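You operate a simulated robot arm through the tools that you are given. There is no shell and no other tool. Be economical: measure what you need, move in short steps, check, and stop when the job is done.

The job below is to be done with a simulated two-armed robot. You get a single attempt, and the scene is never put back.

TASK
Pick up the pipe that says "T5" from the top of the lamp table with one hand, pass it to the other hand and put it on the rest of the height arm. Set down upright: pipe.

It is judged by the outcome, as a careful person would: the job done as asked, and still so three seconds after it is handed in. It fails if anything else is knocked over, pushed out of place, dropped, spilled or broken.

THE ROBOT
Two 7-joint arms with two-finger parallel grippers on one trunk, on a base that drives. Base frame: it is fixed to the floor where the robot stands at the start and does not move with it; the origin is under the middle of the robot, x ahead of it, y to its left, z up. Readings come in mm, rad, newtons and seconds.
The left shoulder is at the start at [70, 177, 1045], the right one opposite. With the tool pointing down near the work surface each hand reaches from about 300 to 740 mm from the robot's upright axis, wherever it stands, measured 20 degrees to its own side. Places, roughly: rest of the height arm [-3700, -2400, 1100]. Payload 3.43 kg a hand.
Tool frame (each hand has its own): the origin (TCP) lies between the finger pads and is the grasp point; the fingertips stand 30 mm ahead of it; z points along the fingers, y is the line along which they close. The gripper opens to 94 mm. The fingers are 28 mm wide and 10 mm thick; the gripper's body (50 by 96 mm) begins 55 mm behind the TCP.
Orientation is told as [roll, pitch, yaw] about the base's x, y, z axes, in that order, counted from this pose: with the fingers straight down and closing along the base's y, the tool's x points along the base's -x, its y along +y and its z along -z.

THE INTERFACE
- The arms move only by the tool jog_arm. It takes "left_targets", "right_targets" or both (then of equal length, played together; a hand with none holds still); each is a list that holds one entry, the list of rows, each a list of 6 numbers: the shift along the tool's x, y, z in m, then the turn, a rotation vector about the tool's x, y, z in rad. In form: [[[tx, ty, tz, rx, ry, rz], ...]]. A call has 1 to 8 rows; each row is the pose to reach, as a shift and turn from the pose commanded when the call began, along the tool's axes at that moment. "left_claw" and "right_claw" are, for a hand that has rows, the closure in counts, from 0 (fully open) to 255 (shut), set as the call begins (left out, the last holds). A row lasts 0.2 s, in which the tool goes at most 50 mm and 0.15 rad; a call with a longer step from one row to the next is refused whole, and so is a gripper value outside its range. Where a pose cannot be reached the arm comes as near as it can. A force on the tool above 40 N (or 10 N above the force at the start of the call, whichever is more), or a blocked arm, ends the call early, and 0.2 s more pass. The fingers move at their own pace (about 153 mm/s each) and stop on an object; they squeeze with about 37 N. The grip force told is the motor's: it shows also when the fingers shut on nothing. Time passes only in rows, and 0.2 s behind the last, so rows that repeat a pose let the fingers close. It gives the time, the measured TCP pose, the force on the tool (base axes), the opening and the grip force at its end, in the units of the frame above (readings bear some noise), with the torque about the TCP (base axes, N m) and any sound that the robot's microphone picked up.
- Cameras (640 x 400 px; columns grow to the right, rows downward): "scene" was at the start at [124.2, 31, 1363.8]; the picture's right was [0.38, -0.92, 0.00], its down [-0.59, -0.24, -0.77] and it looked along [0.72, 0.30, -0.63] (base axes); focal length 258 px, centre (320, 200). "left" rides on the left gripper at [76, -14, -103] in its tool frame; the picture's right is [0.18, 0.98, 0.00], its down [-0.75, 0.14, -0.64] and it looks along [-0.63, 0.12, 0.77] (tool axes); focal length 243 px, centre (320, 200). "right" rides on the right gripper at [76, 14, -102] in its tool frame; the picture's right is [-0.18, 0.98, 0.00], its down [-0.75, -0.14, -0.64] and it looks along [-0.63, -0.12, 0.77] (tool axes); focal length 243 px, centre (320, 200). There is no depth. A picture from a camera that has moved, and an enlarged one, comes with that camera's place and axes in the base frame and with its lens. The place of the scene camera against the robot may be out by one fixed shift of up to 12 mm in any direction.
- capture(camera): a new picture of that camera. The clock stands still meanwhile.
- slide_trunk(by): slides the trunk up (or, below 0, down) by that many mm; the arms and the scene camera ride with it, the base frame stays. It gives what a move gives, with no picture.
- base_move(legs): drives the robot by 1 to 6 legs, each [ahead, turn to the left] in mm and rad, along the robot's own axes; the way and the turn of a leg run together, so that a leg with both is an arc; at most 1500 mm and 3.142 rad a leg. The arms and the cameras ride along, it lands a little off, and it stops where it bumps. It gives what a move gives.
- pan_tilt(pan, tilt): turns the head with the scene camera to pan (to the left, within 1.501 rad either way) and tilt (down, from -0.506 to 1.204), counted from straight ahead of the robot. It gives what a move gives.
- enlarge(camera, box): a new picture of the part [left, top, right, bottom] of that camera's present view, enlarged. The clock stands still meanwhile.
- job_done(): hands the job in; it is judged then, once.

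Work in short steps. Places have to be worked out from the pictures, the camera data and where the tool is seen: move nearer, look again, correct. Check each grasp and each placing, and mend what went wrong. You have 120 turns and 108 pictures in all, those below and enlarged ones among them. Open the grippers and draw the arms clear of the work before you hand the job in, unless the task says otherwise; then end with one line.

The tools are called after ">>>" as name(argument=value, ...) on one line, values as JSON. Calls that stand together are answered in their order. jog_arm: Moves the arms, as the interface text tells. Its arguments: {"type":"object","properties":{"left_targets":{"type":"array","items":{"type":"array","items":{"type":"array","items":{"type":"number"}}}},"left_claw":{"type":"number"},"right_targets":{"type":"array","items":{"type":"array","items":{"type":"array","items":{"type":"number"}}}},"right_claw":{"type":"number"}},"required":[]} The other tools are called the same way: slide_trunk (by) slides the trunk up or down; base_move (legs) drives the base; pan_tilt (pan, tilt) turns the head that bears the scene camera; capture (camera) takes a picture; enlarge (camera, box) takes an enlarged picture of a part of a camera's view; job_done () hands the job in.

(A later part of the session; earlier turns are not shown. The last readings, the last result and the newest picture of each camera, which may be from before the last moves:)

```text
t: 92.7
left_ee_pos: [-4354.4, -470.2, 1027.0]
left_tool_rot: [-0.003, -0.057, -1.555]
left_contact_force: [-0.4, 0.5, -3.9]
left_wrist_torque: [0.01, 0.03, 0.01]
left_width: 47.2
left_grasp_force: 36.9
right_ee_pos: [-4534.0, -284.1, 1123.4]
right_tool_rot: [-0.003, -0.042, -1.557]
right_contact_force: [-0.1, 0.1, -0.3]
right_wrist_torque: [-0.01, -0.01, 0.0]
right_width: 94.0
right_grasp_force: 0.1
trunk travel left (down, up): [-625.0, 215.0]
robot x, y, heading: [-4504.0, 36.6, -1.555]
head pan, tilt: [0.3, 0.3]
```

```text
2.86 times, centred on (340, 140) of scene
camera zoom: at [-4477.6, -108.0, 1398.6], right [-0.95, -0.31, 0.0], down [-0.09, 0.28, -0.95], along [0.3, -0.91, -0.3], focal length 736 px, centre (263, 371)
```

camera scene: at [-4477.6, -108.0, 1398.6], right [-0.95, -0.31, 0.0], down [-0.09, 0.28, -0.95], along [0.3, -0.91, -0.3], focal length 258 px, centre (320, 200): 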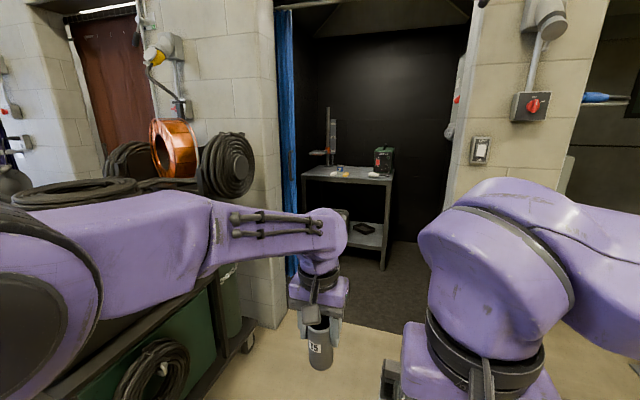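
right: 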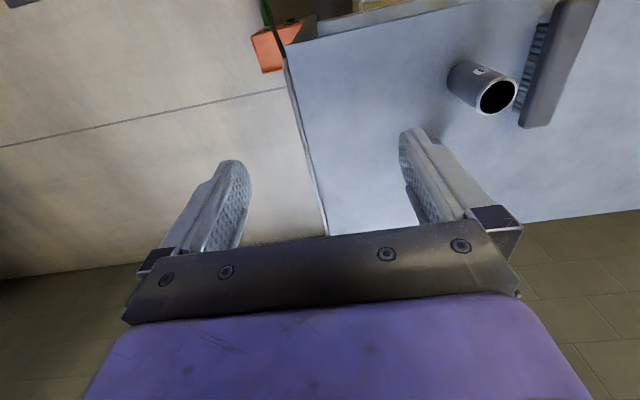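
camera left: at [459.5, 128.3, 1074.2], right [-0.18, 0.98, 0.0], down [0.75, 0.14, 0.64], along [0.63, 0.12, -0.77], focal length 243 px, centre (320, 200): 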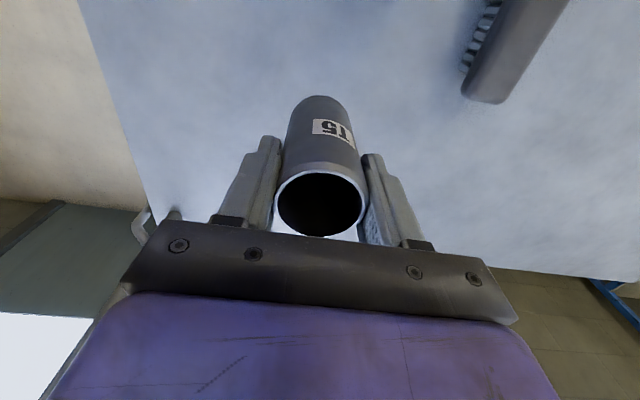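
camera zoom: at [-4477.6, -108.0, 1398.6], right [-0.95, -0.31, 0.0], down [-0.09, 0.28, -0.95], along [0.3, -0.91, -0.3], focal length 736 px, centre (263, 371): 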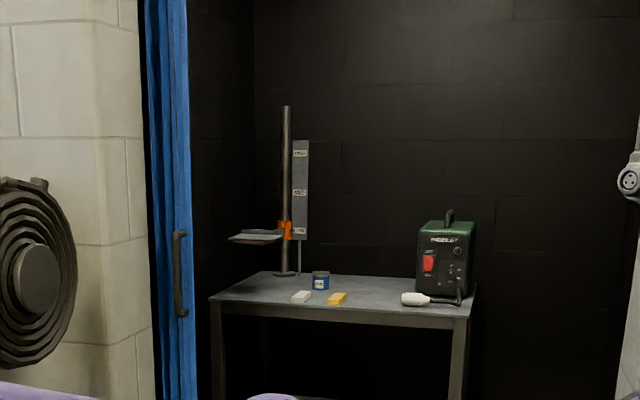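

The height arm is a post on the booth's table with a rest plate, roughly (-3600…-3700, -2450…-2800). I move closer to about (-4150,-600), facing the booth, to measure it from a second view.

>>> base_move(legs=[[0, 0.492], [728, 0], [0, -0.508]])

>>> pan_tilt(pan=0.2, tilt=0.25)

>>> capture(camera="scene")

>>> enlarge(camera="scene", box=[230, 80, 390, 180])

```text
t: 97.9
left_ee_pos: [-3792.4, -941.5, 1033.3]
left_tool_rot: [0.009, -0.054, -1.062]
left_contact_force: [-16.7, 31.8, 11.6]
left_wrist_torque: [-1.86, -1.5, 1.08]
left_width: 47.4
left_grasp_force: 37.3
right_ee_pos: [-4036.4, -868.7, 1126.9]
right_tool_rot: [0.002, -0.053, -1.057]
right_contact_force: [0.1, -0.8, -0.2]
right_wrist_torque: [0.03, -0.03, 0.0]
right_width: 93.9
right_grasp_force: 0.1
trunk travel left (down, up): [-625.0, 215.0]
robot x, y, heading: [-4154.1, -583.6, -1.051]
head pan, tilt: [0.3, 0.3]
stopped in leg 2: the force on the tool passed its limit at 50 N (the readings are from after the stop); the commanded pose is now the measured one
```

```text
t: 98.5
left_ee_pos: [-3793.8, -941.9, 1032.3]
left_tool_rot: [0.009, -0.055, -1.06]
left_contact_force: [-19.3, 38.0, 16.4]
left_wrist_torque: [-2.19, -1.78, 1.28]
left_width: 47.4
left_grasp_force: 36.9
right_ee_pos: [-4037.4, -868.8, 1126.6]
right_tool_rot: [0.003, -0.054, -1.055]
right_contact_force: [0.3, -0.4, 0.9]
right_wrist_torque: [-0.04, -0.03, -0.02]
right_width: 93.8
right_grasp_force: 0.1
trunk travel left (down, up): [-625.0, 215.0]
robot x, y, heading: [-4153.5, -583.8, -1.054]
head pan, tilt: [0.201, 0.25]
```

```text
75 pictures are left
camera scene: at [-4083.7, -689.1, 1405.3], right [-0.75, -0.66, 0.0], down [-0.15, 0.18, -0.97], along [0.64, -0.73, -0.23], focal length 258 px, centre (320, 200)
```

scene: 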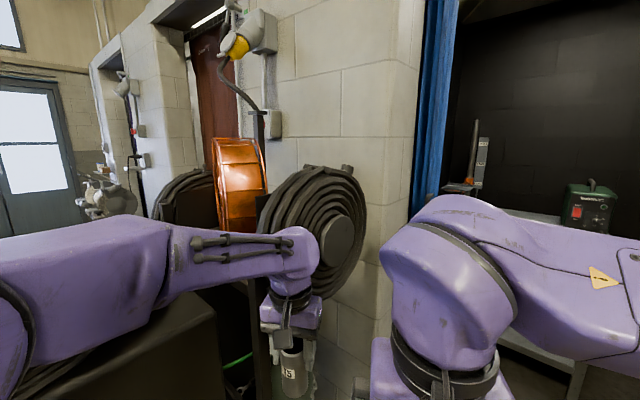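

```text
4.00 times, centred on (310, 130) of scene
camera zoom: at [-4083.7, -689.1, 1405.3], right [-0.75, -0.66, 0.0], down [-0.15, 0.18, -0.97], along [0.64, -0.73, -0.23], focal length 1030 px, centre (360, 480)
```

zoom: 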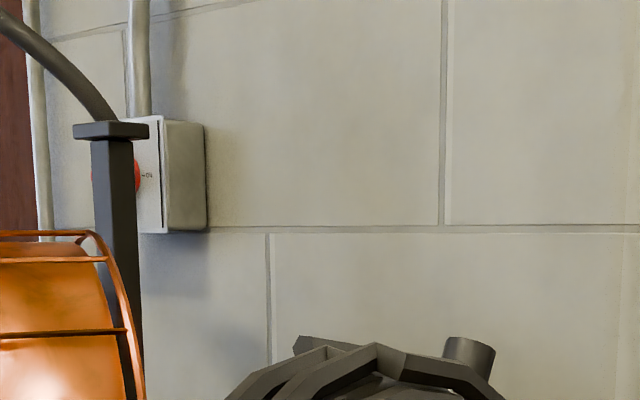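

The left hand touches the welder cart's cable reel. I back straight off at once by 250 mm.

>>> base_move(legs=[[-250, 0]])

>>> capture(camera="left")

>>> capture(camera="scene")

```text
t: 100.4
left_ee_pos: [-3906.7, -732.5, 1023.3]
left_tool_rot: [0.003, -0.041, -1.057]
left_contact_force: [-0.2, -0.6, -3.4]
left_wrist_torque: [0.04, 0.02, -0.03]
left_width: 47.2
left_grasp_force: 37.1
right_ee_pos: [-4151.8, -659.1, 1123.5]
right_tool_rot: [-0.001, -0.042, -1.055]
right_contact_force: [-0.5, 0.0, -0.4]
right_wrist_torque: [0.0, 0.0, 0.05]
right_width: 93.9
right_grasp_force: 0.0
trunk travel left (down, up): [-625.0, 215.0]
robot x, y, heading: [-4274.4, -367.1, -1.049]
head pan, tilt: [0.201, 0.25]
```

```text
73 pictures are left
camera left: at [-3959.6, -669.4, 1122.7], right [0.77, 0.64, 0.0], down [0.48, -0.56, 0.67], along [0.43, -0.52, -0.74], focal length 243 px, centre (320, 200)
```

left: 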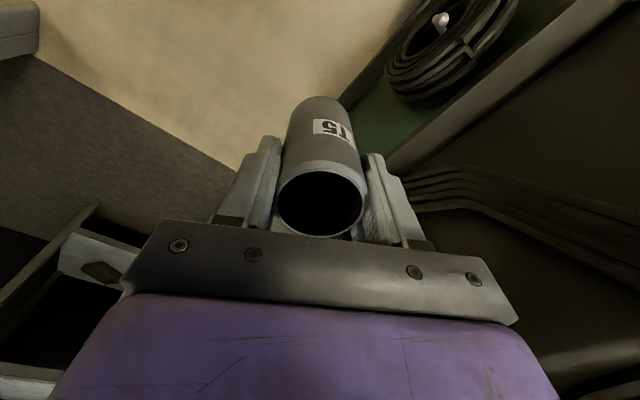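

```text
72 pictures are left
camera scene: at [-4195.4, -482.6, 1403.3], right [-0.75, -0.66, 0.0], down [-0.16, 0.19, -0.97], along [0.64, -0.73, -0.25], focal length 258 px, centre (320, 200)
```

scene: 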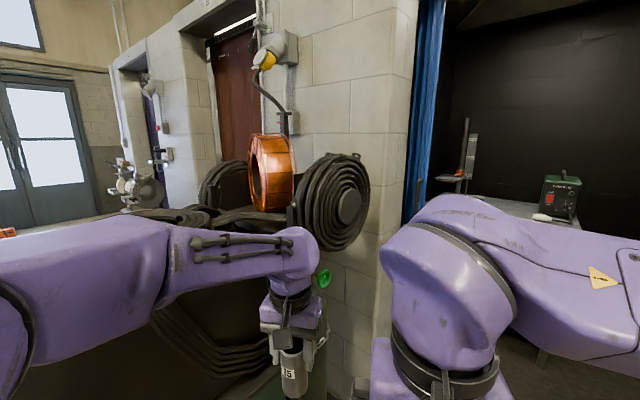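

Reel is still in place, the pipe still well held. I turn to face the booth squarely (heading -1.57), which swings the left hand away from the cart.

>>> base_move(legs=[[0, -0.52]])

>>> pan_tilt(pan=0.25, tilt=0.3)

>>> capture(camera="scene")

>>> enlarge(camera="scene", box=[230, 70, 390, 170])

```text
t: 102.2
left_ee_pos: [-4136.3, -866.8, 1024.4]
left_tool_rot: [0.003, -0.043, -1.574]
left_contact_force: [0.0, 0.4, -3.7]
left_wrist_torque: [0.04, 0.01, 0.0]
left_width: 47.2
left_grasp_force: 36.9
right_ee_pos: [-4312.3, -683.5, 1122.8]
right_tool_rot: [0.0, -0.04, -1.573]
right_contact_force: [0.4, 0.5, 0.0]
right_wrist_torque: [0.0, 0.03, 0.0]
right_width: 93.9
right_grasp_force: 0.1
trunk travel left (down, up): [-625.0, 215.0]
robot x, y, heading: [-4279.6, -365.2, -1.569]
head pan, tilt: [0.201, 0.25]
```

```text
t: 102.9
left_ee_pos: [-4137.1, -867.5, 1025.6]
left_tool_rot: [0.004, -0.039, -1.574]
left_contact_force: [-0.4, 0.1, -3.7]
left_wrist_torque: [-0.01, -0.01, 0.0]
left_width: 47.4
left_grasp_force: 37.0
right_ee_pos: [-4313.5, -684.5, 1121.9]
right_tool_rot: [-0.001, -0.042, -1.574]
right_contact_force: [-0.4, 1.1, 0.5]
right_wrist_torque: [-0.05, 0.01, 0.0]
right_width: 94.1
right_grasp_force: 0.1
trunk travel left (down, up): [-625.0, 215.0]
robot x, y, heading: [-4274.6, -368.1, -1.564]
head pan, tilt: [0.25, 0.3]
```

```text
71 pictures are left
camera scene: at [-4259.0, -509.5, 1398.6], right [-0.97, -0.25, 0.0], down [-0.07, 0.29, -0.96], along [0.24, -0.93, -0.3], focal length 258 px, centre (320, 200)
```

scene: 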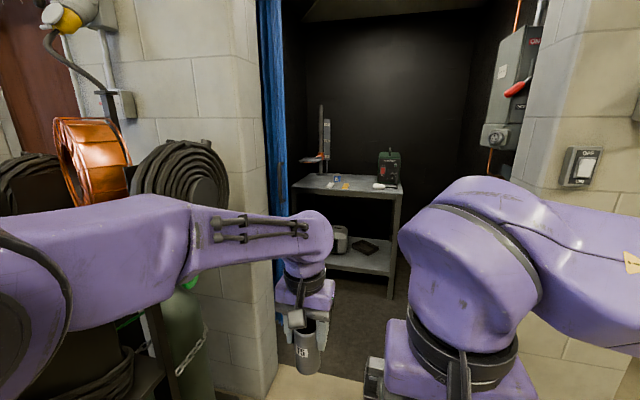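

```text
4.00 times, centred on (310, 120) of scene
camera zoom: at [-4259.0, -509.5, 1398.6], right [-0.97, -0.25, 0.0], down [-0.07, 0.29, -0.96], along [0.24, -0.93, -0.3], focal length 1030 px, centre (360, 520)
```

zoom: 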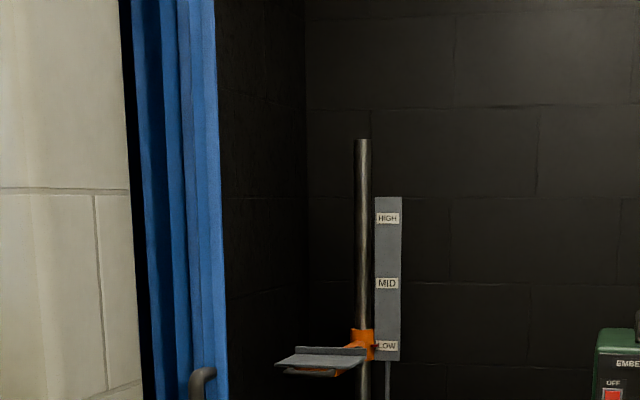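

The rest plate triangulates to about (-3670,-2475,1097), and the booth opening is only ~0.8–0.9 m wide, so I do the handover out here. I back up 300 mm for room.

>>> base_move(legs=[[-300, 0]])

>>> jog_arm(left_targets=[[[-0.015, -0.01, -0.006, 0, 0.005, 0], [-0.03, -0.02, -0.012, 0, 0.01, 0], [-0.045, -0.03, -0.02, 0, 0.015, 0], [-0.06, -0.04, -0.026, 0, 0.02, 0], [-0.075, -0.05, -0.033, 0, 0.025, 0], [-0.09, -0.06, -0.04, 0, 0.03, 0], [-0.105, -0.07, -0.045, 0, 0.035, 0], [-0.12, -0.08, -0.05, 0, 0.04, 0]]], right_targets=[[[-0.02, -0.022, 0.009, 0, -0.13, 0], [-0.04, -0.045, 0.018, 0, -0.26, 0], [-0.06, -0.067, 0.026, 0, -0.39, 0], [-0.08, -0.09, 0.035, 0, -0.52, 0], [-0.1, -0.112, 0.044, 0, -0.65, 0], [-0.12, -0.135, 0.052, 0, -0.78, 0], [-0.14, -0.157, 0.06, 0, -0.91, 0], [-0.16, -0.18, 0.07, 0, -1.04, 0]]])

```text
t: 104.9
left_ee_pos: [-4137.7, -563.4, 1024.8]
left_tool_rot: [0.003, -0.04, -1.579]
left_contact_force: [0.3, -1.3, -2.9]
left_wrist_torque: [0.0, 0.0, 0.01]
left_width: 47.2
left_grasp_force: 36.5
right_ee_pos: [-4313.9, -380.5, 1122.3]
right_tool_rot: [-0.002, -0.04, -1.574]
right_contact_force: [-0.3, -0.4, -0.4]
right_wrist_torque: [-0.01, 0.02, 0.04]
right_width: 94.1
right_grasp_force: 0.1
trunk travel left (down, up): [-625.0, 215.0]
robot x, y, heading: [-4278.0, -65.6, -1.574]
head pan, tilt: [0.25, 0.3]
```

```text
t: 106.7
left_ee_pos: [-4220.9, -682.5, 1077.2]
left_tool_rot: [0.005, 0.002, -1.579]
left_contact_force: [0.1, 1.2, -4.2]
left_wrist_torque: [0.04, 0.02, -0.02]
left_width: 47.7
left_grasp_force: 36.8
right_ee_pos: [-4496.3, -542.3, 1061.2]
right_tool_rot: [0.001, -1.079, -1.577]
right_contact_force: [-0.3, -0.6, 0.2]
right_wrist_torque: [0.01, -0.01, 0.04]
right_width: 94.1
right_grasp_force: 0.0
trunk travel left (down, up): [-625.0, 215.0]
robot x, y, heading: [-4277.2, -59.8, -1.576]
head pan, tilt: [0.25, 0.3]
```

Both hands moved well. I finish turning the right hand to near-horizontal and bring it partly across, behind the pipe, then check by camera.

>>> jog_arm(right_targets=[[[0.008, 0.04, 0.004, 0, -0.07, 0], [0.016, 0.08, 0.008, 0, -0.14, 0], [0.023, 0.12, 0.012, 0, -0.21, 0], [0.031, 0.16, 0.0165, 0, -0.28, 0], [0.031, 0.16, 0.0165, 0, -0.28, 0]]], right_claw=0)

>>> pan_tilt(pan=0.0, tilt=0.6)

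>>> capture(camera="scene")

>>> capture(camera="right")

```text
t: 107.9
left_ee_pos: [-4219.8, -681.4, 1079.4]
left_tool_rot: [0.005, -0.002, -1.577]
left_contact_force: [-0.3, -0.2, -3.9]
left_wrist_torque: [0.02, -0.02, -0.02]
left_width: 47.3
left_grasp_force: 36.7
right_ee_pos: [-4335.0, -539.2, 1024.5]
right_tool_rot: [0.007, -1.361, -1.583]
right_contact_force: [-0.9, -0.5, -0.4]
right_wrist_torque: [0.02, 0.02, 0.0]
right_width: 93.8
right_grasp_force: 0.0
trunk travel left (down, up): [-625.0, 215.0]
robot x, y, heading: [-4275.3, -61.5, -1.572]
head pan, tilt: [0.25, 0.3]
```

```text
t: 108.7
left_ee_pos: [-4217.6, -680.2, 1080.1]
left_tool_rot: [0.003, 0.001, -1.578]
left_contact_force: [0.1, -0.3, -3.2]
left_wrist_torque: [0.02, 0.04, -0.02]
left_width: 47.3
left_grasp_force: 36.8
right_ee_pos: [-4334.4, -539.9, 1024.6]
right_tool_rot: [-0.009, -1.361, -1.569]
right_contact_force: [0.9, -1.6, 0.5]
right_wrist_torque: [0.03, 0.0, -0.01]
right_width: 93.9
right_grasp_force: 0.0
trunk travel left (down, up): [-625.0, 215.0]
robot x, y, heading: [-4278.5, -64.9, -1.568]
head pan, tilt: [0.0, 0.6]
```

```text
69 pictures are left
camera scene: at [-4281.8, -204.3, 1371.2], right [-1.0, 0.0, 0.0], down [0.0, 0.56, -0.83], along [0.0, -0.83, -0.56], focal length 258 px, centre (320, 200)
```

scene: 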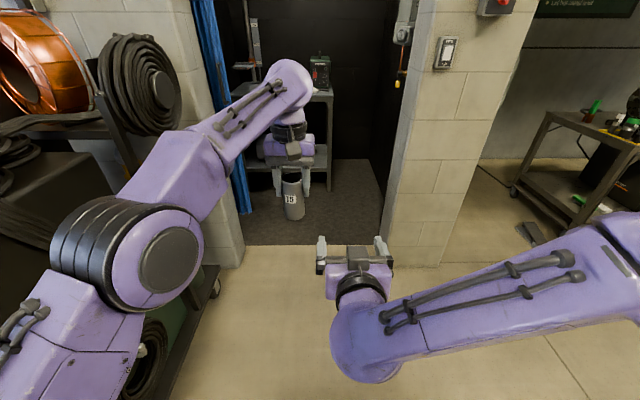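

```text
68 pictures are left
camera right: at [-4319.2, -422.9, 972.9], right [0.98, -0.04, 0.18], down [-0.14, 0.47, 0.87], along [-0.12, -0.88, 0.46], focal length 243 px, centre (320, 200)
```

right: 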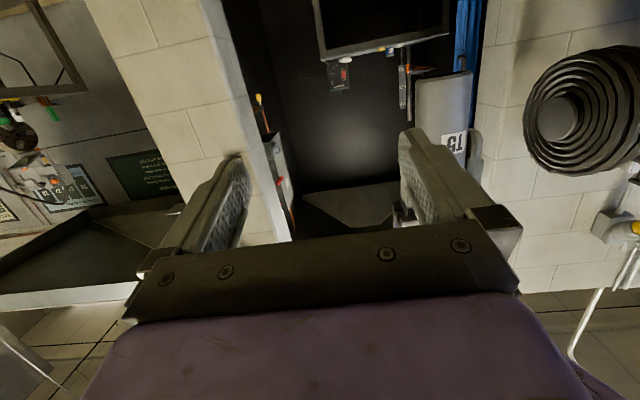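

The geometry works: the right hand lies behind and below the pipe. I slide it 116 mm left to line up with the pipe.

>>> jog_arm(right_targets=[[[-0.001, 0.04, 0, 0, 0, 0], [-0.002, 0.08, 0, 0, 0, 0], [-0.004, 0.116, 0, 0, 0, 0], [-0.004, 0.116, 0, 0, 0, 0]]])

>>> capture(camera="right")

>>> enlarge(camera="scene", box=[220, 120, 400, 280])

```text
t: 109.7
left_ee_pos: [-4218.7, -681.3, 1079.3]
left_tool_rot: [0.005, -0.002, -1.579]
left_contact_force: [0.0, -0.1, -4.4]
left_wrist_torque: [-0.01, -0.02, -0.03]
left_width: 47.6
left_grasp_force: 36.9
right_ee_pos: [-4220.2, -543.2, 1027.3]
right_tool_rot: [-0.003, -1.361, -1.572]
right_contact_force: [0.5, 0.3, -0.5]
right_wrist_torque: [0.02, -0.04, 0.01]
right_width: 94.0
right_grasp_force: 0.0
trunk travel left (down, up): [-625.0, 215.0]
robot x, y, heading: [-4281.5, -63.2, -1.569]
head pan, tilt: [0.0, 0.6]
```

```text
67 pictures are left
camera right: at [-4205.6, -426.0, 976.4], right [0.98, -0.04, 0.18], down [-0.14, 0.47, 0.87], along [-0.12, -0.88, 0.46], focal length 243 px, centre (320, 200)
```

right: 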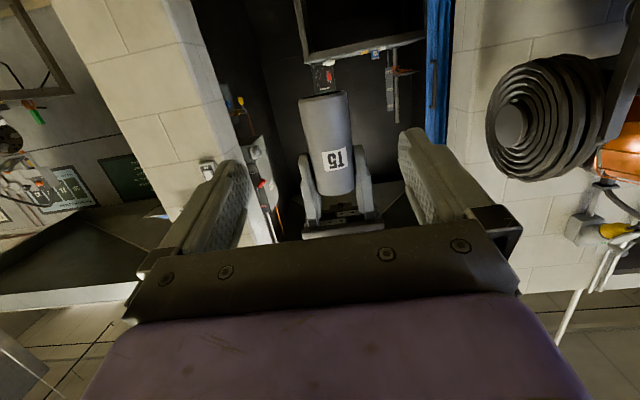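

```text
2.50 times, centred on (310, 200) of scene
camera zoom: at [-4282.9, -204.2, 1371.1], right [-1.0, 0.0, 0.0], down [0.0, 0.57, -0.82], along [0.0, -0.82, -0.57], focal length 644 px, centre (345, 200)
```

zoom: 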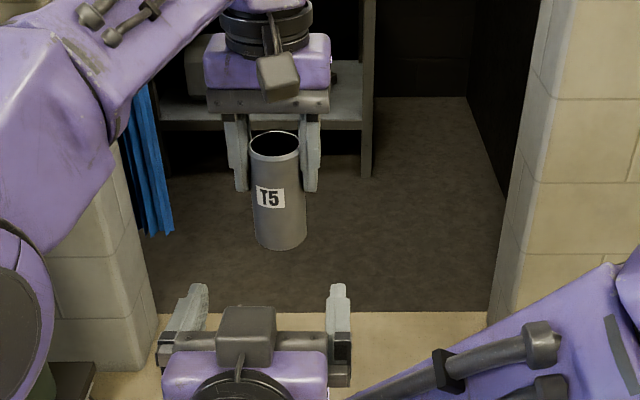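

The pipe is centred between the right fingers' line. I flatten the tilt slightly and advance the right hand around the lower part of the pipe (TCP z≈1022), stopping just short to check.

>>> jog_arm(right_targets=[[[0.002, 0.001, 0.005, 0, -0.035, 0], [0.003, 0.001, 0.03, 0, -0.07, 0], [-0.006, 0.001, 0.06, 0, -0.07, 0], [-0.012, 0.001, 0.09, 0, -0.07, 0], [-0.017, 0.001, 0.105, 0, -0.07, 0], [-0.017, 0.001, 0.105, 0, -0.07, 0]]])

>>> capture(camera="right")

>>> enlarge(camera="scene", box=[220, 120, 400, 280])

```text
t: 111.1
left_ee_pos: [-4218.2, -680.7, 1079.2]
left_tool_rot: [0.002, -0.003, -1.579]
left_contact_force: [-0.6, -0.3, -4.4]
left_wrist_torque: [-0.02, 0.02, 0.02]
left_width: 47.5
left_grasp_force: 36.9
right_ee_pos: [-4218.1, -652.0, 1022.0]
right_tool_rot: [-0.012, -1.431, -1.563]
right_contact_force: [-0.4, 0.1, -0.4]
right_wrist_torque: [-0.01, 0.01, 0.05]
right_width: 94.0
right_grasp_force: 0.1
trunk travel left (down, up): [-625.0, 215.0]
robot x, y, heading: [-4280.6, -64.3, -1.572]
head pan, tilt: [0.0, 0.6]
```

```text
65 pictures are left
camera right: at [-4203.8, -537.9, 962.2], right [0.98, -0.03, 0.18], down [-0.14, 0.53, 0.84], along [-0.12, -0.85, 0.52], focal length 243 px, centre (320, 200)
```

right: 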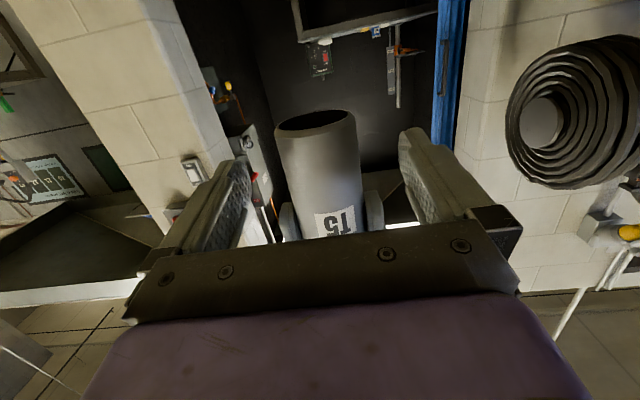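

```text
2.50 times, centred on (310, 200) of scene
camera zoom: at [-4282.2, -204.0, 1371.1], right [-1.0, 0.0, 0.0], down [0.0, 0.57, -0.82], along [0.0, -0.82, -0.57], focal length 644 px, centre (345, 200)
```

zoom: 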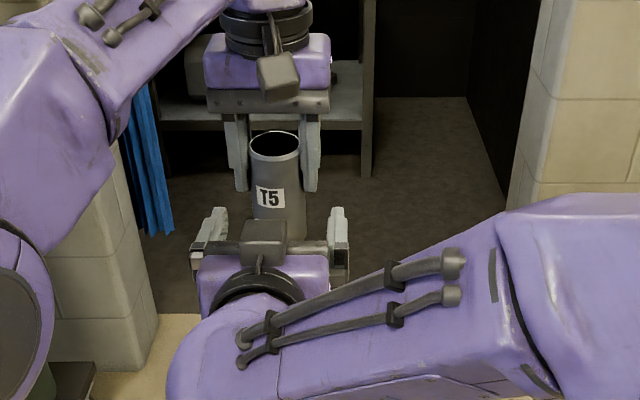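

Well aligned; 29 mm remain. I advance and then close the right fingers on the pipe.

>>> jog_arm(right_targets=[[[-0.002, 0, 0.0145, 0, 0, 0], [-0.004, 0, 0.0287, 0, 0, 0], [-0.004, 0, 0.0287, 0, 0, 0]]])

>>> capture(camera="right")

```text
t: 111.9
left_ee_pos: [-4217.4, -679.9, 1078.9]
left_tool_rot: [0.003, -0.003, -1.579]
left_contact_force: [0.1, 0.1, -3.6]
left_wrist_torque: [-0.01, -0.02, 0.03]
left_width: 47.4
left_grasp_force: 36.6
right_ee_pos: [-4217.5, -680.0, 1022.0]
right_tool_rot: [-0.009, -1.431, -1.566]
right_contact_force: [-0.2, 0.4, -0.1]
right_wrist_torque: [0.02, -0.02, 0.02]
right_width: 94.1
right_grasp_force: 0.0
trunk travel left (down, up): [-625.0, 215.0]
robot x, y, heading: [-4277.7, -66.7, -1.575]
head pan, tilt: [0.0, 0.6]
```

```text
63 pictures are left
camera right: at [-4203.7, -566.2, 962.3], right [0.98, -0.03, 0.18], down [-0.14, 0.53, 0.84], along [-0.12, -0.85, 0.52], focal length 243 px, centre (320, 200)
```

right: 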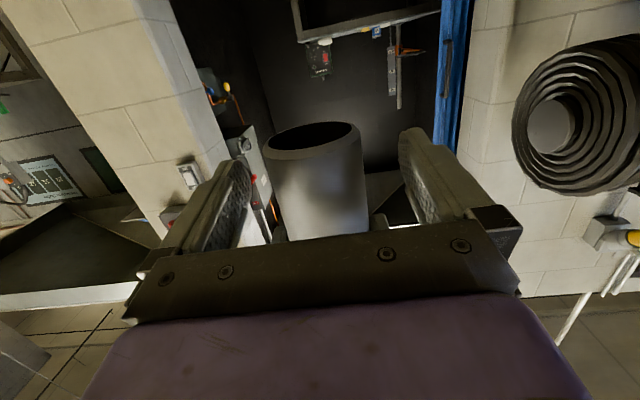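

The pipe's bottom is at z≈997, 25 mm below the right TCP, as planned. I close the right hand.

>>> jog_arm(right_targets=[[[0, 0, 0, 0, 0, 0], [0, 0, 0, 0, 0, 0], [0, 0, 0, 0, 0, 0], [0, 0, 0, 0, 0, 0]]], right_claw=255)

```text
t: 112.9
left_ee_pos: [-4218.2, -680.0, 1079.0]
left_tool_rot: [0.003, -0.003, -1.578]
left_contact_force: [1.4, 2.0, -3.0]
left_wrist_torque: [0.15, 0.1, 0.02]
left_width: 47.3
left_grasp_force: 36.7
right_ee_pos: [-4216.7, -680.0, 1021.9]
right_tool_rot: [-0.008, -1.432, -1.566]
right_contact_force: [-0.8, -1.5, 0.7]
right_wrist_torque: [-0.03, -0.14, -0.01]
right_width: 51.5
right_grasp_force: 36.9
trunk travel left (down, up): [-625.0, 215.0]
robot x, y, heading: [-4276.1, -62.2, -1.577]
head pan, tilt: [0.0, 0.6]
```

Right grip shows 51.5 mm rather than 47; I let it settle and look before releasing the left.

>>> jog_arm(right_targets=[[[0, 0, 0, 0, 0, 0], [0, 0, 0, 0, 0, 0]]])

>>> capture(camera="right")

>>> enlarge(camera="scene", box=[250, 140, 350, 240])

```text
t: 113.5
left_ee_pos: [-4218.4, -679.6, 1079.7]
left_tool_rot: [0.004, -0.003, -1.577]
left_contact_force: [0.6, 3.7, -1.6]
left_wrist_torque: [0.25, 0.15, 0.03]
left_width: 47.2
left_grasp_force: 36.5
right_ee_pos: [-4217.5, -680.1, 1022.9]
right_tool_rot: [-0.009, -1.432, -1.566]
right_contact_force: [-1.0, -2.8, -0.2]
right_wrist_torque: [-0.02, -0.2, -0.02]
right_width: 51.6
right_grasp_force: 37.1
trunk travel left (down, up): [-625.0, 215.0]
robot x, y, heading: [-4276.7, -66.2, -1.574]
head pan, tilt: [0.0, 0.6]
```

```text
62 pictures are left
camera right: at [-4203.7, -566.4, 962.2], right [0.98, -0.03, 0.18], down [-0.14, 0.53, 0.84], along [-0.12, -0.85, 0.52], focal length 243 px, centre (320, 200)
```

right: 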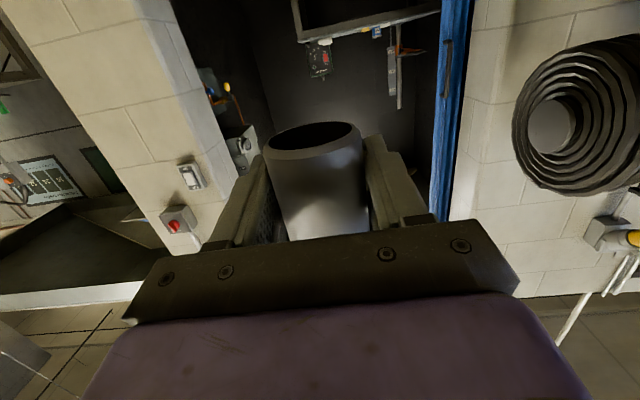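

```text
4.00 times, centred on (300, 190) of scene
camera zoom: at [-4282.2, -204.3, 1371.1], right [-1.0, 0.0, 0.0], down [0.0, 0.57, -0.82], along [0.0, -0.82, -0.57], focal length 1030 px, centre (400, 240)
```

zoom: 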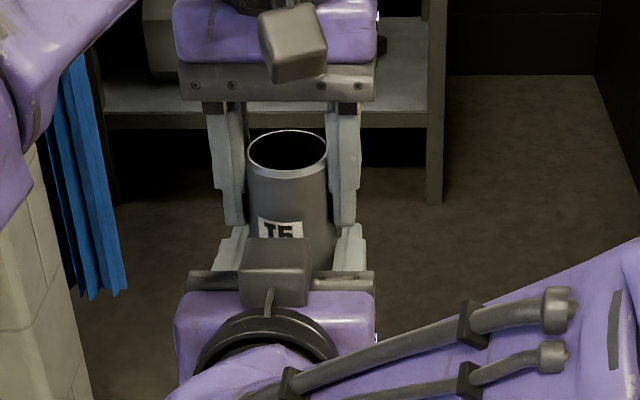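

Both pads press the pipe symmetrically and load is already shared. I open the left hand, without moving it, and check the right holds.

>>> jog_arm(left_targets=[[[0, 0, 0, 0, 0, 0], [0, 0, 0, 0, 0, 0], [0, 0, 0, 0, 0, 0]]], left_claw=0)

>>> capture(camera="left")

>>> capture(camera="right")

```text
t: 114.3
left_ee_pos: [-4218.7, -681.7, 1079.1]
left_tool_rot: [0.003, -0.003, -1.576]
left_contact_force: [0.2, 0.1, 0.3]
left_wrist_torque: [-0.01, -0.01, 0.0]
left_width: 94.2
left_grasp_force: 0.1
right_ee_pos: [-4218.4, -680.2, 1022.4]
right_tool_rot: [-0.014, -1.43, -1.565]
right_contact_force: [-0.1, -0.7, 0.0]
right_wrist_torque: [0.02, 0.0, 0.02]
right_width: 51.7
right_grasp_force: 37.3
trunk travel left (down, up): [-625.0, 215.0]
robot x, y, heading: [-4277.2, -62.6, -1.571]
head pan, tilt: [0.0, 0.6]
```

```text
60 pictures are left
camera left: at [-4232.3, -604.9, 1180.5], right [0.98, 0.18, 0.0], down [0.13, -0.75, 0.64], along [0.12, -0.63, -0.77], focal length 243 px, centre (320, 200)
```

left: 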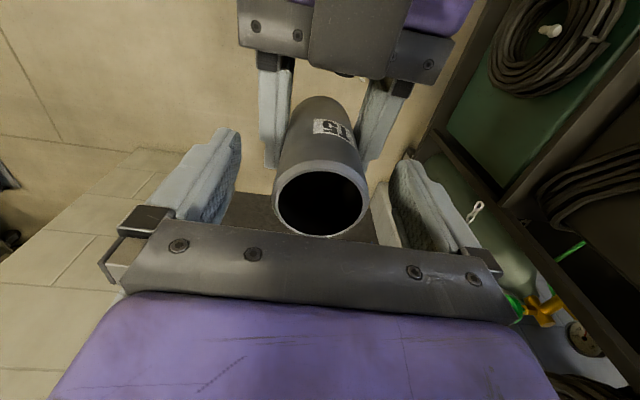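

```text
59 pictures are left
camera right: at [-4203.6, -566.3, 962.2], right [0.98, -0.03, 0.18], down [-0.14, 0.53, 0.84], along [-0.12, -0.85, 0.52], focal length 243 px, centre (320, 200)
```

right: 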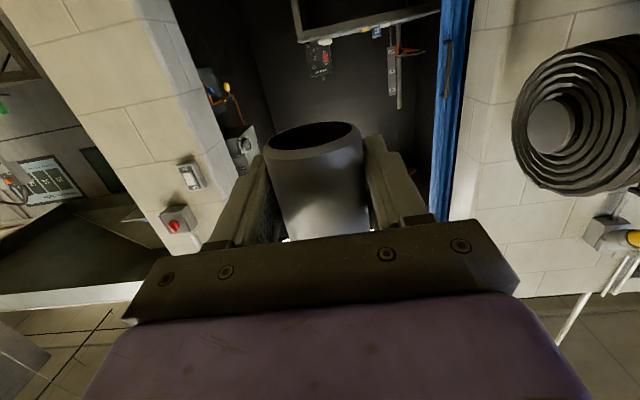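

The pipe stays in the right hand. I raise the left hand straight up 100 mm, clear of the pipe.

>>> jog_arm(left_targets=[[[0, 0, -0.03, 0, 0, 0], [0, 0, -0.065, 0, 0, 0], [0, 0, -0.1, 0, 0, 0], [0, 0, -0.1, 0, 0, 0]]])

>>> capture(camera="scene")

```text
t: 115.3
left_ee_pos: [-4200.6, -662.9, 1146.7]
left_tool_rot: [0.005, -0.002, -1.578]
left_contact_force: [-0.3, 0.0, -0.3]
left_wrist_torque: [0.04, -0.05, 0.02]
left_width: 94.1
left_grasp_force: 0.1
left hand out of reach, approached as far as the arm can: row 1, 2, 3, 4
right_ee_pos: [-4217.3, -679.9, 1022.6]
right_tool_rot: [-0.01, -1.428, -1.565]
right_contact_force: [-0.2, -0.3, 0.2]
right_wrist_torque: [0.02, -0.02, -0.01]
right_width: 51.5
right_grasp_force: 37.3
trunk travel left (down, up): [-625.0, 215.0]
robot x, y, heading: [-4279.5, -62.3, -1.572]
head pan, tilt: [0.0, 0.6]
```

```text
58 pictures are left
camera scene: at [-4282.3, -204.9, 1371.0], right [-1.0, 0.0, 0.0], down [0.0, 0.57, -0.82], along [0.0, -0.82, -0.57], focal length 258 px, centre (320, 200)
```

scene: 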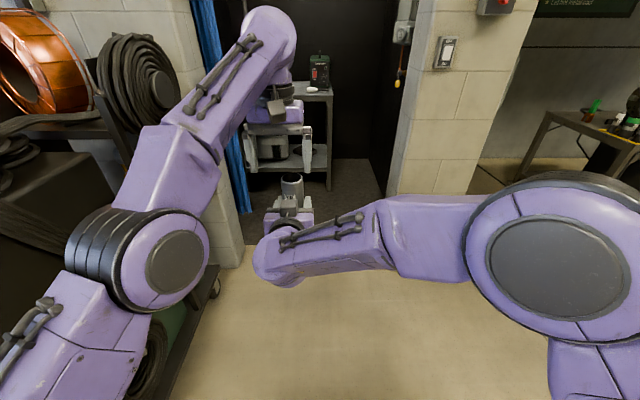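

The left hand is clear (limit of reach). I move it left and back, then begin lowering it to tuck it beside the trunk.

>>> jog_arm(left_targets=[[[0.02, 0.035, 0, 0, 0, 0], [0.05, 0.07, 0, 0, 0, 0], [0.085, 0.1, 0, 0, 0, 0], [0.12, 0.13, 0, 0, 0, 0], [0.155, 0.14, 0.02, 0, 0, 0], [0.175, 0.14, 0.06, 0, 0, 0], [0.19, 0.14, 0.105, 0, 0, 0], [0.2, 0.14, 0.15, 0, 0, 0]]])

>>> jog_arm(left_targets=[[[0.01, 0, 0.045, 0, 0, 0], [0.02, 0, 0.09, 0, 0, 0], [0.03, 0, 0.135, 0, 0, 0], [0.04, 0, 0.18, 0, 0, 0], [0.04, 0, 0.225, 0, 0, 0], [0.04, 0, 0.27, 0, 0, 0], [0.04, 0, 0.315, 0, 0, 0], [0.04, 0, 0.36, 0, 0, 0]]])

>>> capture(camera="scene")

```text
t: 117.1
left_ee_pos: [-4060.3, -465.3, 997.8]
left_tool_rot: [0.004, -0.001, -1.577]
left_contact_force: [-0.3, 0.0, 0.3]
left_wrist_torque: [-0.02, -0.01, -0.02]
left_width: 93.8
left_grasp_force: 0.1
right_ee_pos: [-4217.5, -679.9, 1021.7]
right_tool_rot: [-0.012, -1.43, -1.564]
right_contact_force: [0.3, 0.3, 0.5]
right_wrist_torque: [0.0, 0.02, -0.04]
right_width: 51.5
right_grasp_force: 37.2
trunk travel left (down, up): [-625.0, 215.0]
robot x, y, heading: [-4273.2, -62.9, -1.581]
head pan, tilt: [0.0, 0.6]
```

```text
t: 118.9
left_ee_pos: [-4055.3, -425.3, 635.9]
left_tool_rot: [0.003, 0.001, -1.576]
left_contact_force: [-0.1, 0.0, 0.1]
left_wrist_torque: [0.01, -0.02, 0.03]
left_width: 94.0
left_grasp_force: 0.1
right_ee_pos: [-4217.8, -680.1, 1020.7]
right_tool_rot: [-0.015, -1.43, -1.562]
right_contact_force: [-0.3, -0.6, -0.8]
right_wrist_torque: [-0.02, -0.04, 0.0]
right_width: 51.6
right_grasp_force: 37.2
trunk travel left (down, up): [-625.0, 215.0]
robot x, y, heading: [-4278.4, -62.9, -1.572]
head pan, tilt: [0.0, 0.6]
```

```text
57 pictures are left
camera scene: at [-4281.5, -205.5, 1371.0], right [-1.0, 0.0, 0.0], down [0.0, 0.57, -0.82], along [0.0, -0.82, -0.57], focal length 258 px, centre (320, 200)
```

scene: 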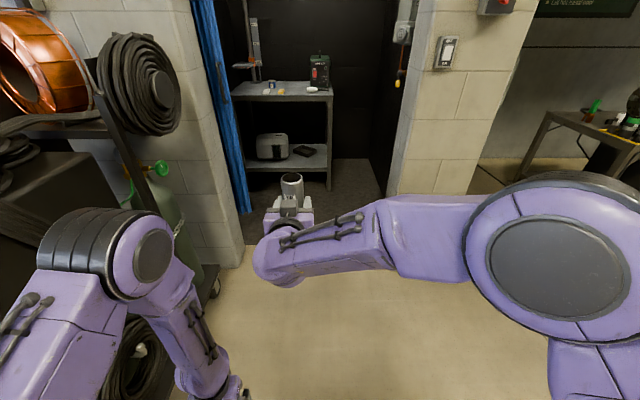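

Now the table and rest are in clear view. I tuck the left hand lower and inward and extend the right hand forward to narrow both elbows, keeping the pipe upright.

>>> jog_arm(left_targets=[[[0, -0.015, 0.03, 0, 0, 0], [0, -0.03, 0.06, 0, 0, 0], [0, -0.045, 0.09, 0, 0, 0], [0, -0.06, 0.12, 0, 0, 0], [0, -0.07, 0.15, 0, 0, 0], [0, -0.07, 0.18, 0, 0, 0]]], right_targets=[[[-0.02, 0, 0.03, 0, 0, 0], [-0.04, 0, 0.06, 0, 0, 0], [-0.06, 0, 0.09, 0, 0, 0], [-0.08, 0, 0.12, 0, 0, 0], [-0.1, 0, 0.15, 0, 0, 0], [-0.12, 0, 0.17, 0, 0, 0]]])

>>> pan_tilt(pan=0.0, tilt=0.75)

>>> capture(camera="scene")

```text
t: 120.3
left_ee_pos: [-4127.3, -423.5, 457.7]
left_tool_rot: [0.003, -0.002, -1.578]
left_contact_force: [0.8, -1.0, -1.3]
left_wrist_torque: [-0.01, 0.02, -0.04]
left_width: 93.9
left_grasp_force: 0.0
right_ee_pos: [-4220.9, -860.9, 1114.0]
right_tool_rot: [-0.016, -1.427, -1.556]
right_contact_force: [0.0, -0.1, -4.6]
right_wrist_torque: [0.02, -0.04, -0.01]
right_width: 51.4
right_grasp_force: 37.2
right hand out of reach, approached as far as the arm can: row 6
trunk travel left (down, up): [-625.0, 215.0]
robot x, y, heading: [-4278.8, -62.7, -1.575]
head pan, tilt: [0.0, 0.6]
```

```text
t: 121.0
left_ee_pos: [-4128.5, -422.7, 457.0]
left_tool_rot: [0.004, 0.0, -1.578]
left_contact_force: [0.1, 0.0, 0.2]
left_wrist_torque: [0.01, -0.01, 0.01]
left_width: 94.1
left_grasp_force: 0.0
right_ee_pos: [-4222.8, -860.1, 1115.7]
right_tool_rot: [-0.01, -1.43, -1.565]
right_contact_force: [-0.8, -0.5, -3.9]
right_wrist_torque: [0.01, -0.01, -0.03]
right_width: 51.6
right_grasp_force: 36.7
trunk travel left (down, up): [-625.0, 215.0]
robot x, y, heading: [-4277.6, -63.9, -1.57]
head pan, tilt: [0.0, 0.75]
```

```text
56 pictures are left
camera scene: at [-4282.3, -198.8, 1358.3], right [-1.0, 0.0, 0.0], down [0.0, 0.68, -0.73], along [0.0, -0.73, -0.68], focal length 258 px, centre (320, 200)
```

scene: 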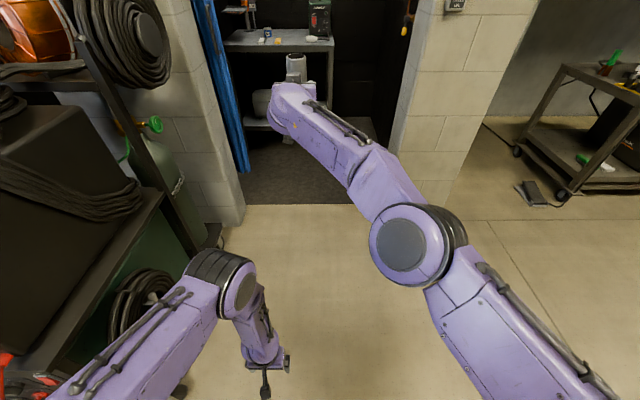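

The load now reads on the right hand and both elbows are narrow. I turn slightly left and drive 850 mm towards the booth's opening, then look at the rest.

>>> base_move(legs=[[0, 0.15], [850, 0]])

>>> pan_tilt(pan=0.2, tilt=0.3)

>>> capture(camera="scene")

>>> enlarge(camera="scene", box=[230, 110, 390, 210])

```text
t: 122.0
left_ee_pos: [-4091.9, -406.6, 455.8]
left_tool_rot: [0.001, -0.002, -1.476]
left_contact_force: [0.0, -0.1, 0.3]
left_wrist_torque: [-0.02, -0.01, -0.01]
left_width: 93.8
left_grasp_force: 0.1
right_ee_pos: [-4138.8, -850.3, 1114.6]
right_tool_rot: [-0.092, -1.43, -1.387]
right_contact_force: [1.5, -0.4, -4.0]
right_wrist_torque: [0.03, 0.01, -0.03]
right_width: 51.2
right_grasp_force: 37.6
trunk travel left (down, up): [-625.0, 215.0]
robot x, y, heading: [-4277.7, -64.1, -1.474]
head pan, tilt: [0.0, 0.75]
stopped in leg 1: the robot was blocked; the commanded pose is now the measured one
```

```text
t: 122.9
left_ee_pos: [-4092.8, -405.8, 457.0]
left_tool_rot: [0.003, 0.001, -1.475]
left_contact_force: [-0.5, 0.7, 0.1]
left_wrist_torque: [-0.01, 0.04, 0.0]
left_width: 94.2
left_grasp_force: 0.1
right_ee_pos: [-4142.8, -851.9, 1114.3]
right_tool_rot: [-0.072, -1.431, -1.406]
right_contact_force: [0.2, -0.6, -3.7]
right_wrist_torque: [-0.01, -0.01, -0.03]
right_width: 51.6
right_grasp_force: 36.6
trunk travel left (down, up): [-625.0, 215.0]
robot x, y, heading: [-4277.9, -59.5, -1.48]
head pan, tilt: [0.201, 0.3]
```

```text
55 pictures are left
camera scene: at [-4249.7, -205.2, 1398.5], right [-0.96, -0.29, 0.0], down [-0.09, 0.28, -0.95], along [0.28, -0.91, -0.3], focal length 258 px, centre (320, 200)
```

scene: 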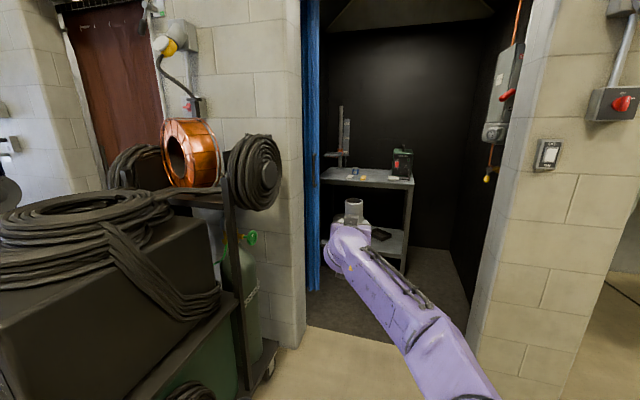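

```text
4.00 times, centred on (310, 160) of scene
camera zoom: at [-4249.7, -205.2, 1398.5], right [-0.96, -0.29, 0.0], down [-0.09, 0.28, -0.95], along [0.28, -0.91, -0.3], focal length 1030 px, centre (360, 360)
```

zoom: 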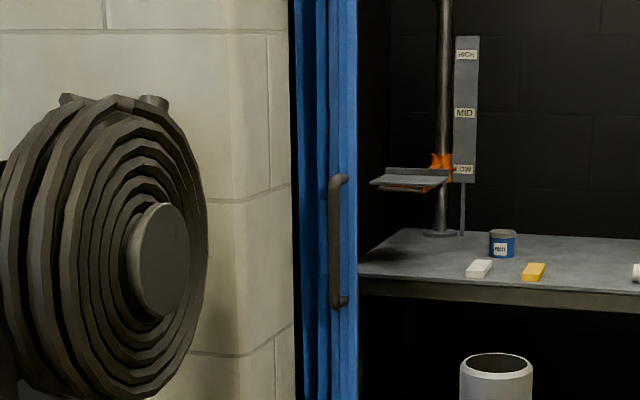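

The base was blocked while turning, probably by the tripod's foot beside it. I drive straight forward (away from it) 850 mm and check behind-left.

>>> base_move(legs=[[850, 0]])

>>> pan_tilt(pan=1.5, tilt=0.6)

>>> capture(camera="scene")

>>> pan_tilt(pan=0.3, tilt=0.4)

>>> capture(camera="scene")

```text
t: 127.4
left_ee_pos: [-4016.1, -1241.5, 457.6]
left_tool_rot: [0.004, 0.001, -1.482]
left_contact_force: [0.4, -0.3, 0.0]
left_wrist_torque: [-0.02, -0.02, 0.0]
left_width: 93.9
left_grasp_force: 0.0
right_ee_pos: [-4069.2, -1686.1, 1114.5]
right_tool_rot: [-0.073, -1.432, -1.411]
right_contact_force: [-1.3, -0.6, -4.3]
right_wrist_torque: [-0.02, -0.02, 0.02]
right_width: 51.6
right_grasp_force: 37.4
trunk travel left (down, up): [-625.0, 215.0]
robot x, y, heading: [-4198.6, -900.8, -1.48]
head pan, tilt: [0.201, 0.3]
```

```text
t: 128.8
left_ee_pos: [-4016.5, -1242.1, 457.0]
left_tool_rot: [0.003, -0.001, -1.481]
left_contact_force: [0.9, -0.5, -0.1]
left_wrist_torque: [-0.02, 0.02, 0.01]
left_width: 93.9
left_grasp_force: 0.1
right_ee_pos: [-4067.2, -1686.2, 1115.5]
right_tool_rot: [-0.073, -1.432, -1.411]
right_contact_force: [-0.8, -1.2, -4.4]
right_wrist_torque: [-0.01, -0.01, -0.01]
right_width: 51.5
right_grasp_force: 37.1
trunk travel left (down, up): [-625.0, 215.0]
robot x, y, heading: [-4199.6, -898.9, -1.481]
head pan, tilt: [1.499, 0.6]
```

```text
53 pictures are left
camera scene: at [-4111.4, -949.0, 1371.2], right [0.02, -1.0, 0.0], down [-0.56, -0.01, -0.83], along [0.82, 0.02, -0.56], focal length 258 px, centre (320, 200)
```

scene: 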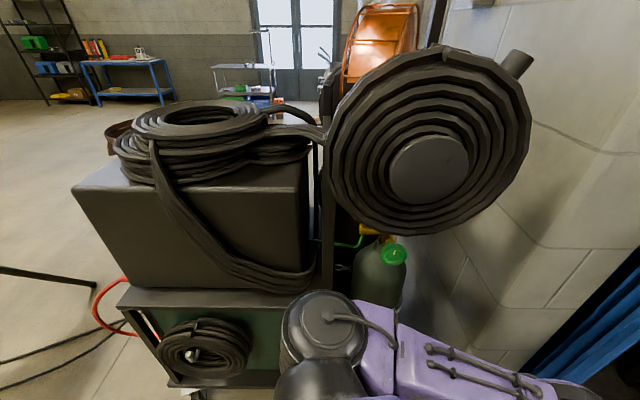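

```text
t: 130.2
left_ee_pos: [-4016.5, -1241.6, 456.6]
left_tool_rot: [0.002, 0.0, -1.483]
left_contact_force: [-0.2, 0.5, 0.9]
left_wrist_torque: [-0.02, 0.03, -0.01]
left_width: 94.0
left_grasp_force: 0.0
right_ee_pos: [-4067.5, -1686.5, 1115.7]
right_tool_rot: [-0.071, -1.43, -1.41]
right_contact_force: [-0.5, -0.1, -4.0]
right_wrist_torque: [0.03, 0.01, 0.0]
right_width: 51.5
right_grasp_force: 37.3
trunk travel left (down, up): [-625.0, 215.0]
robot x, y, heading: [-4196.2, -899.1, -1.476]
head pan, tilt: [0.3, 0.4]
```

```text
52 pictures are left
camera scene: at [-4164.4, -1036.2, 1389.3], right [-0.92, -0.38, 0.0], down [-0.15, 0.36, -0.92], along [0.35, -0.85, -0.39], focal length 258 px, centre (320, 200)
```

scene: 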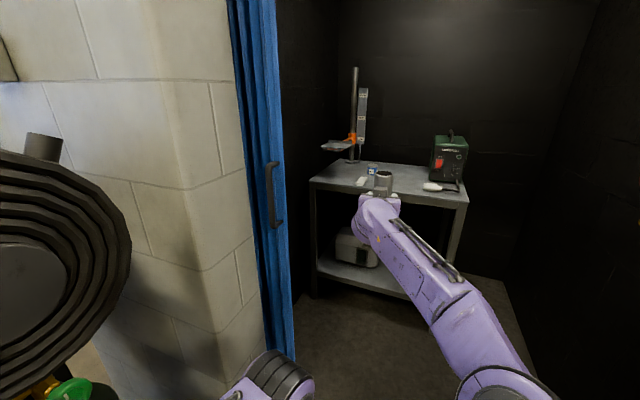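

I enlarge the rest and post from here to measure them.

>>> enlarge(camera="scene", box=[300, 60, 420, 200])

```text
2.86 times, centred on (360, 130) of scene
camera zoom: at [-4164.4, -1036.2, 1389.3], right [-0.92, -0.38, 0.0], down [-0.15, 0.36, -0.92], along [0.35, -0.85, -0.39], focal length 736 px, centre (206, 400)
```

zoom: 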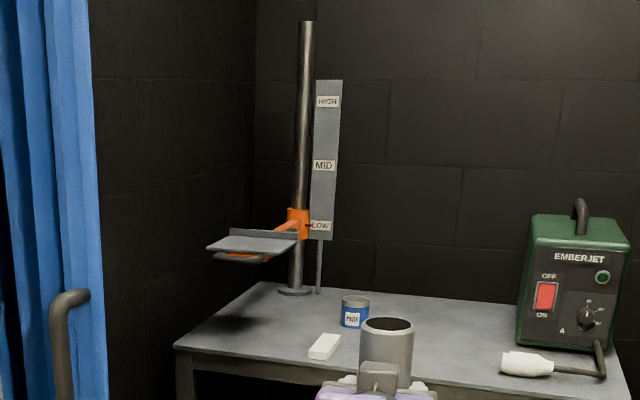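

The rest is a plate about 150×170 mm, centre near (-3640,-2540), z≈1085, open towards me with a lip at its back. I drive 800 mm straight into the opening and look again.

>>> base_move(legs=[[800, 0]])

>>> pan_tilt(pan=0.4, tilt=0.4)

>>> capture(camera="scene")

>>> enlarge(camera="scene", box=[210, 70, 370, 230])

```text
t: 134.5
left_ee_pos: [-3943.8, -2042.3, 457.9]
left_tool_rot: [0.004, -0.001, -1.482]
left_contact_force: [-1.1, 0.3, -0.5]
left_wrist_torque: [0.0, -0.01, 0.01]
left_width: 93.9
left_grasp_force: 0.1
right_ee_pos: [-3996.5, -2487.6, 1115.4]
right_tool_rot: [-0.073, -1.43, -1.41]
right_contact_force: [0.4, -0.1, -4.0]
right_wrist_torque: [-0.02, 0.01, 0.0]
right_width: 51.6
right_grasp_force: 36.7
trunk travel left (down, up): [-625.0, 215.0]
robot x, y, heading: [-4128.3, -1698.8, -1.485]
head pan, tilt: [0.3, 0.4]
```

```text
t: 135.2
left_ee_pos: [-3944.7, -2042.3, 458.5]
left_tool_rot: [0.004, 0.0, -1.482]
left_contact_force: [0.2, -0.1, -1.1]
left_wrist_torque: [0.02, 0.01, 0.01]
left_width: 93.9
left_grasp_force: 0.1
right_ee_pos: [-3996.4, -2488.4, 1114.5]
right_tool_rot: [-0.071, -1.43, -1.412]
right_contact_force: [0.1, 0.5, -4.5]
right_wrist_torque: [0.01, -0.01, 0.03]
right_width: 51.5
right_grasp_force: 37.3
trunk travel left (down, up): [-625.0, 215.0]
robot x, y, heading: [-4127.4, -1702.4, -1.479]
head pan, tilt: [0.4, 0.4]
```

```text
50 pictures are left
camera scene: at [-4083.7, -1833.1, 1389.3], right [-0.88, -0.47, 0.0], down [-0.18, 0.34, -0.92], along [0.43, -0.81, -0.39], focal length 258 px, centre (320, 200)
```

scene: 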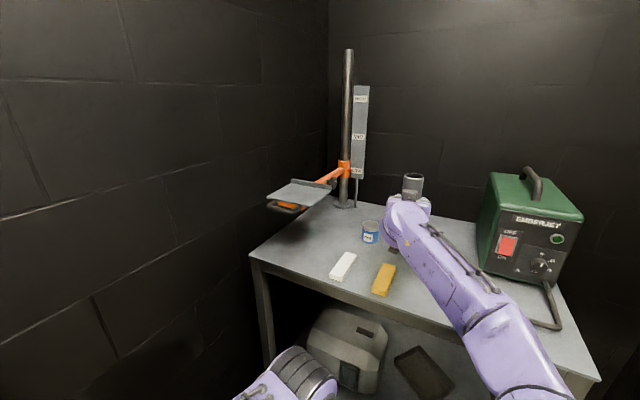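

```text
2.50 times, centred on (290, 150) of scene
camera zoom: at [-4083.7, -1833.1, 1389.3], right [-0.88, -0.47, 0.0], down [-0.18, 0.34, -0.92], along [0.43, -0.81, -0.39], focal length 644 px, centre (395, 325)
```

zoom: 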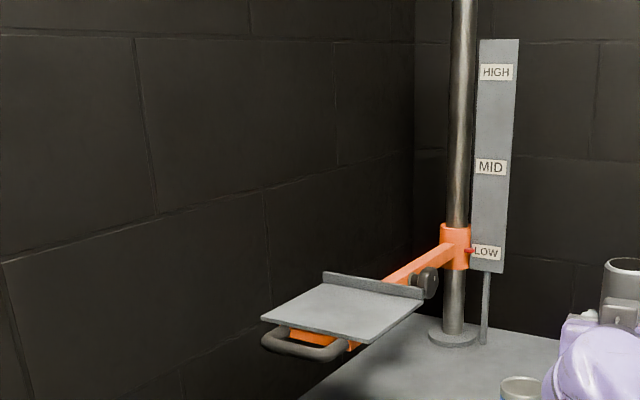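

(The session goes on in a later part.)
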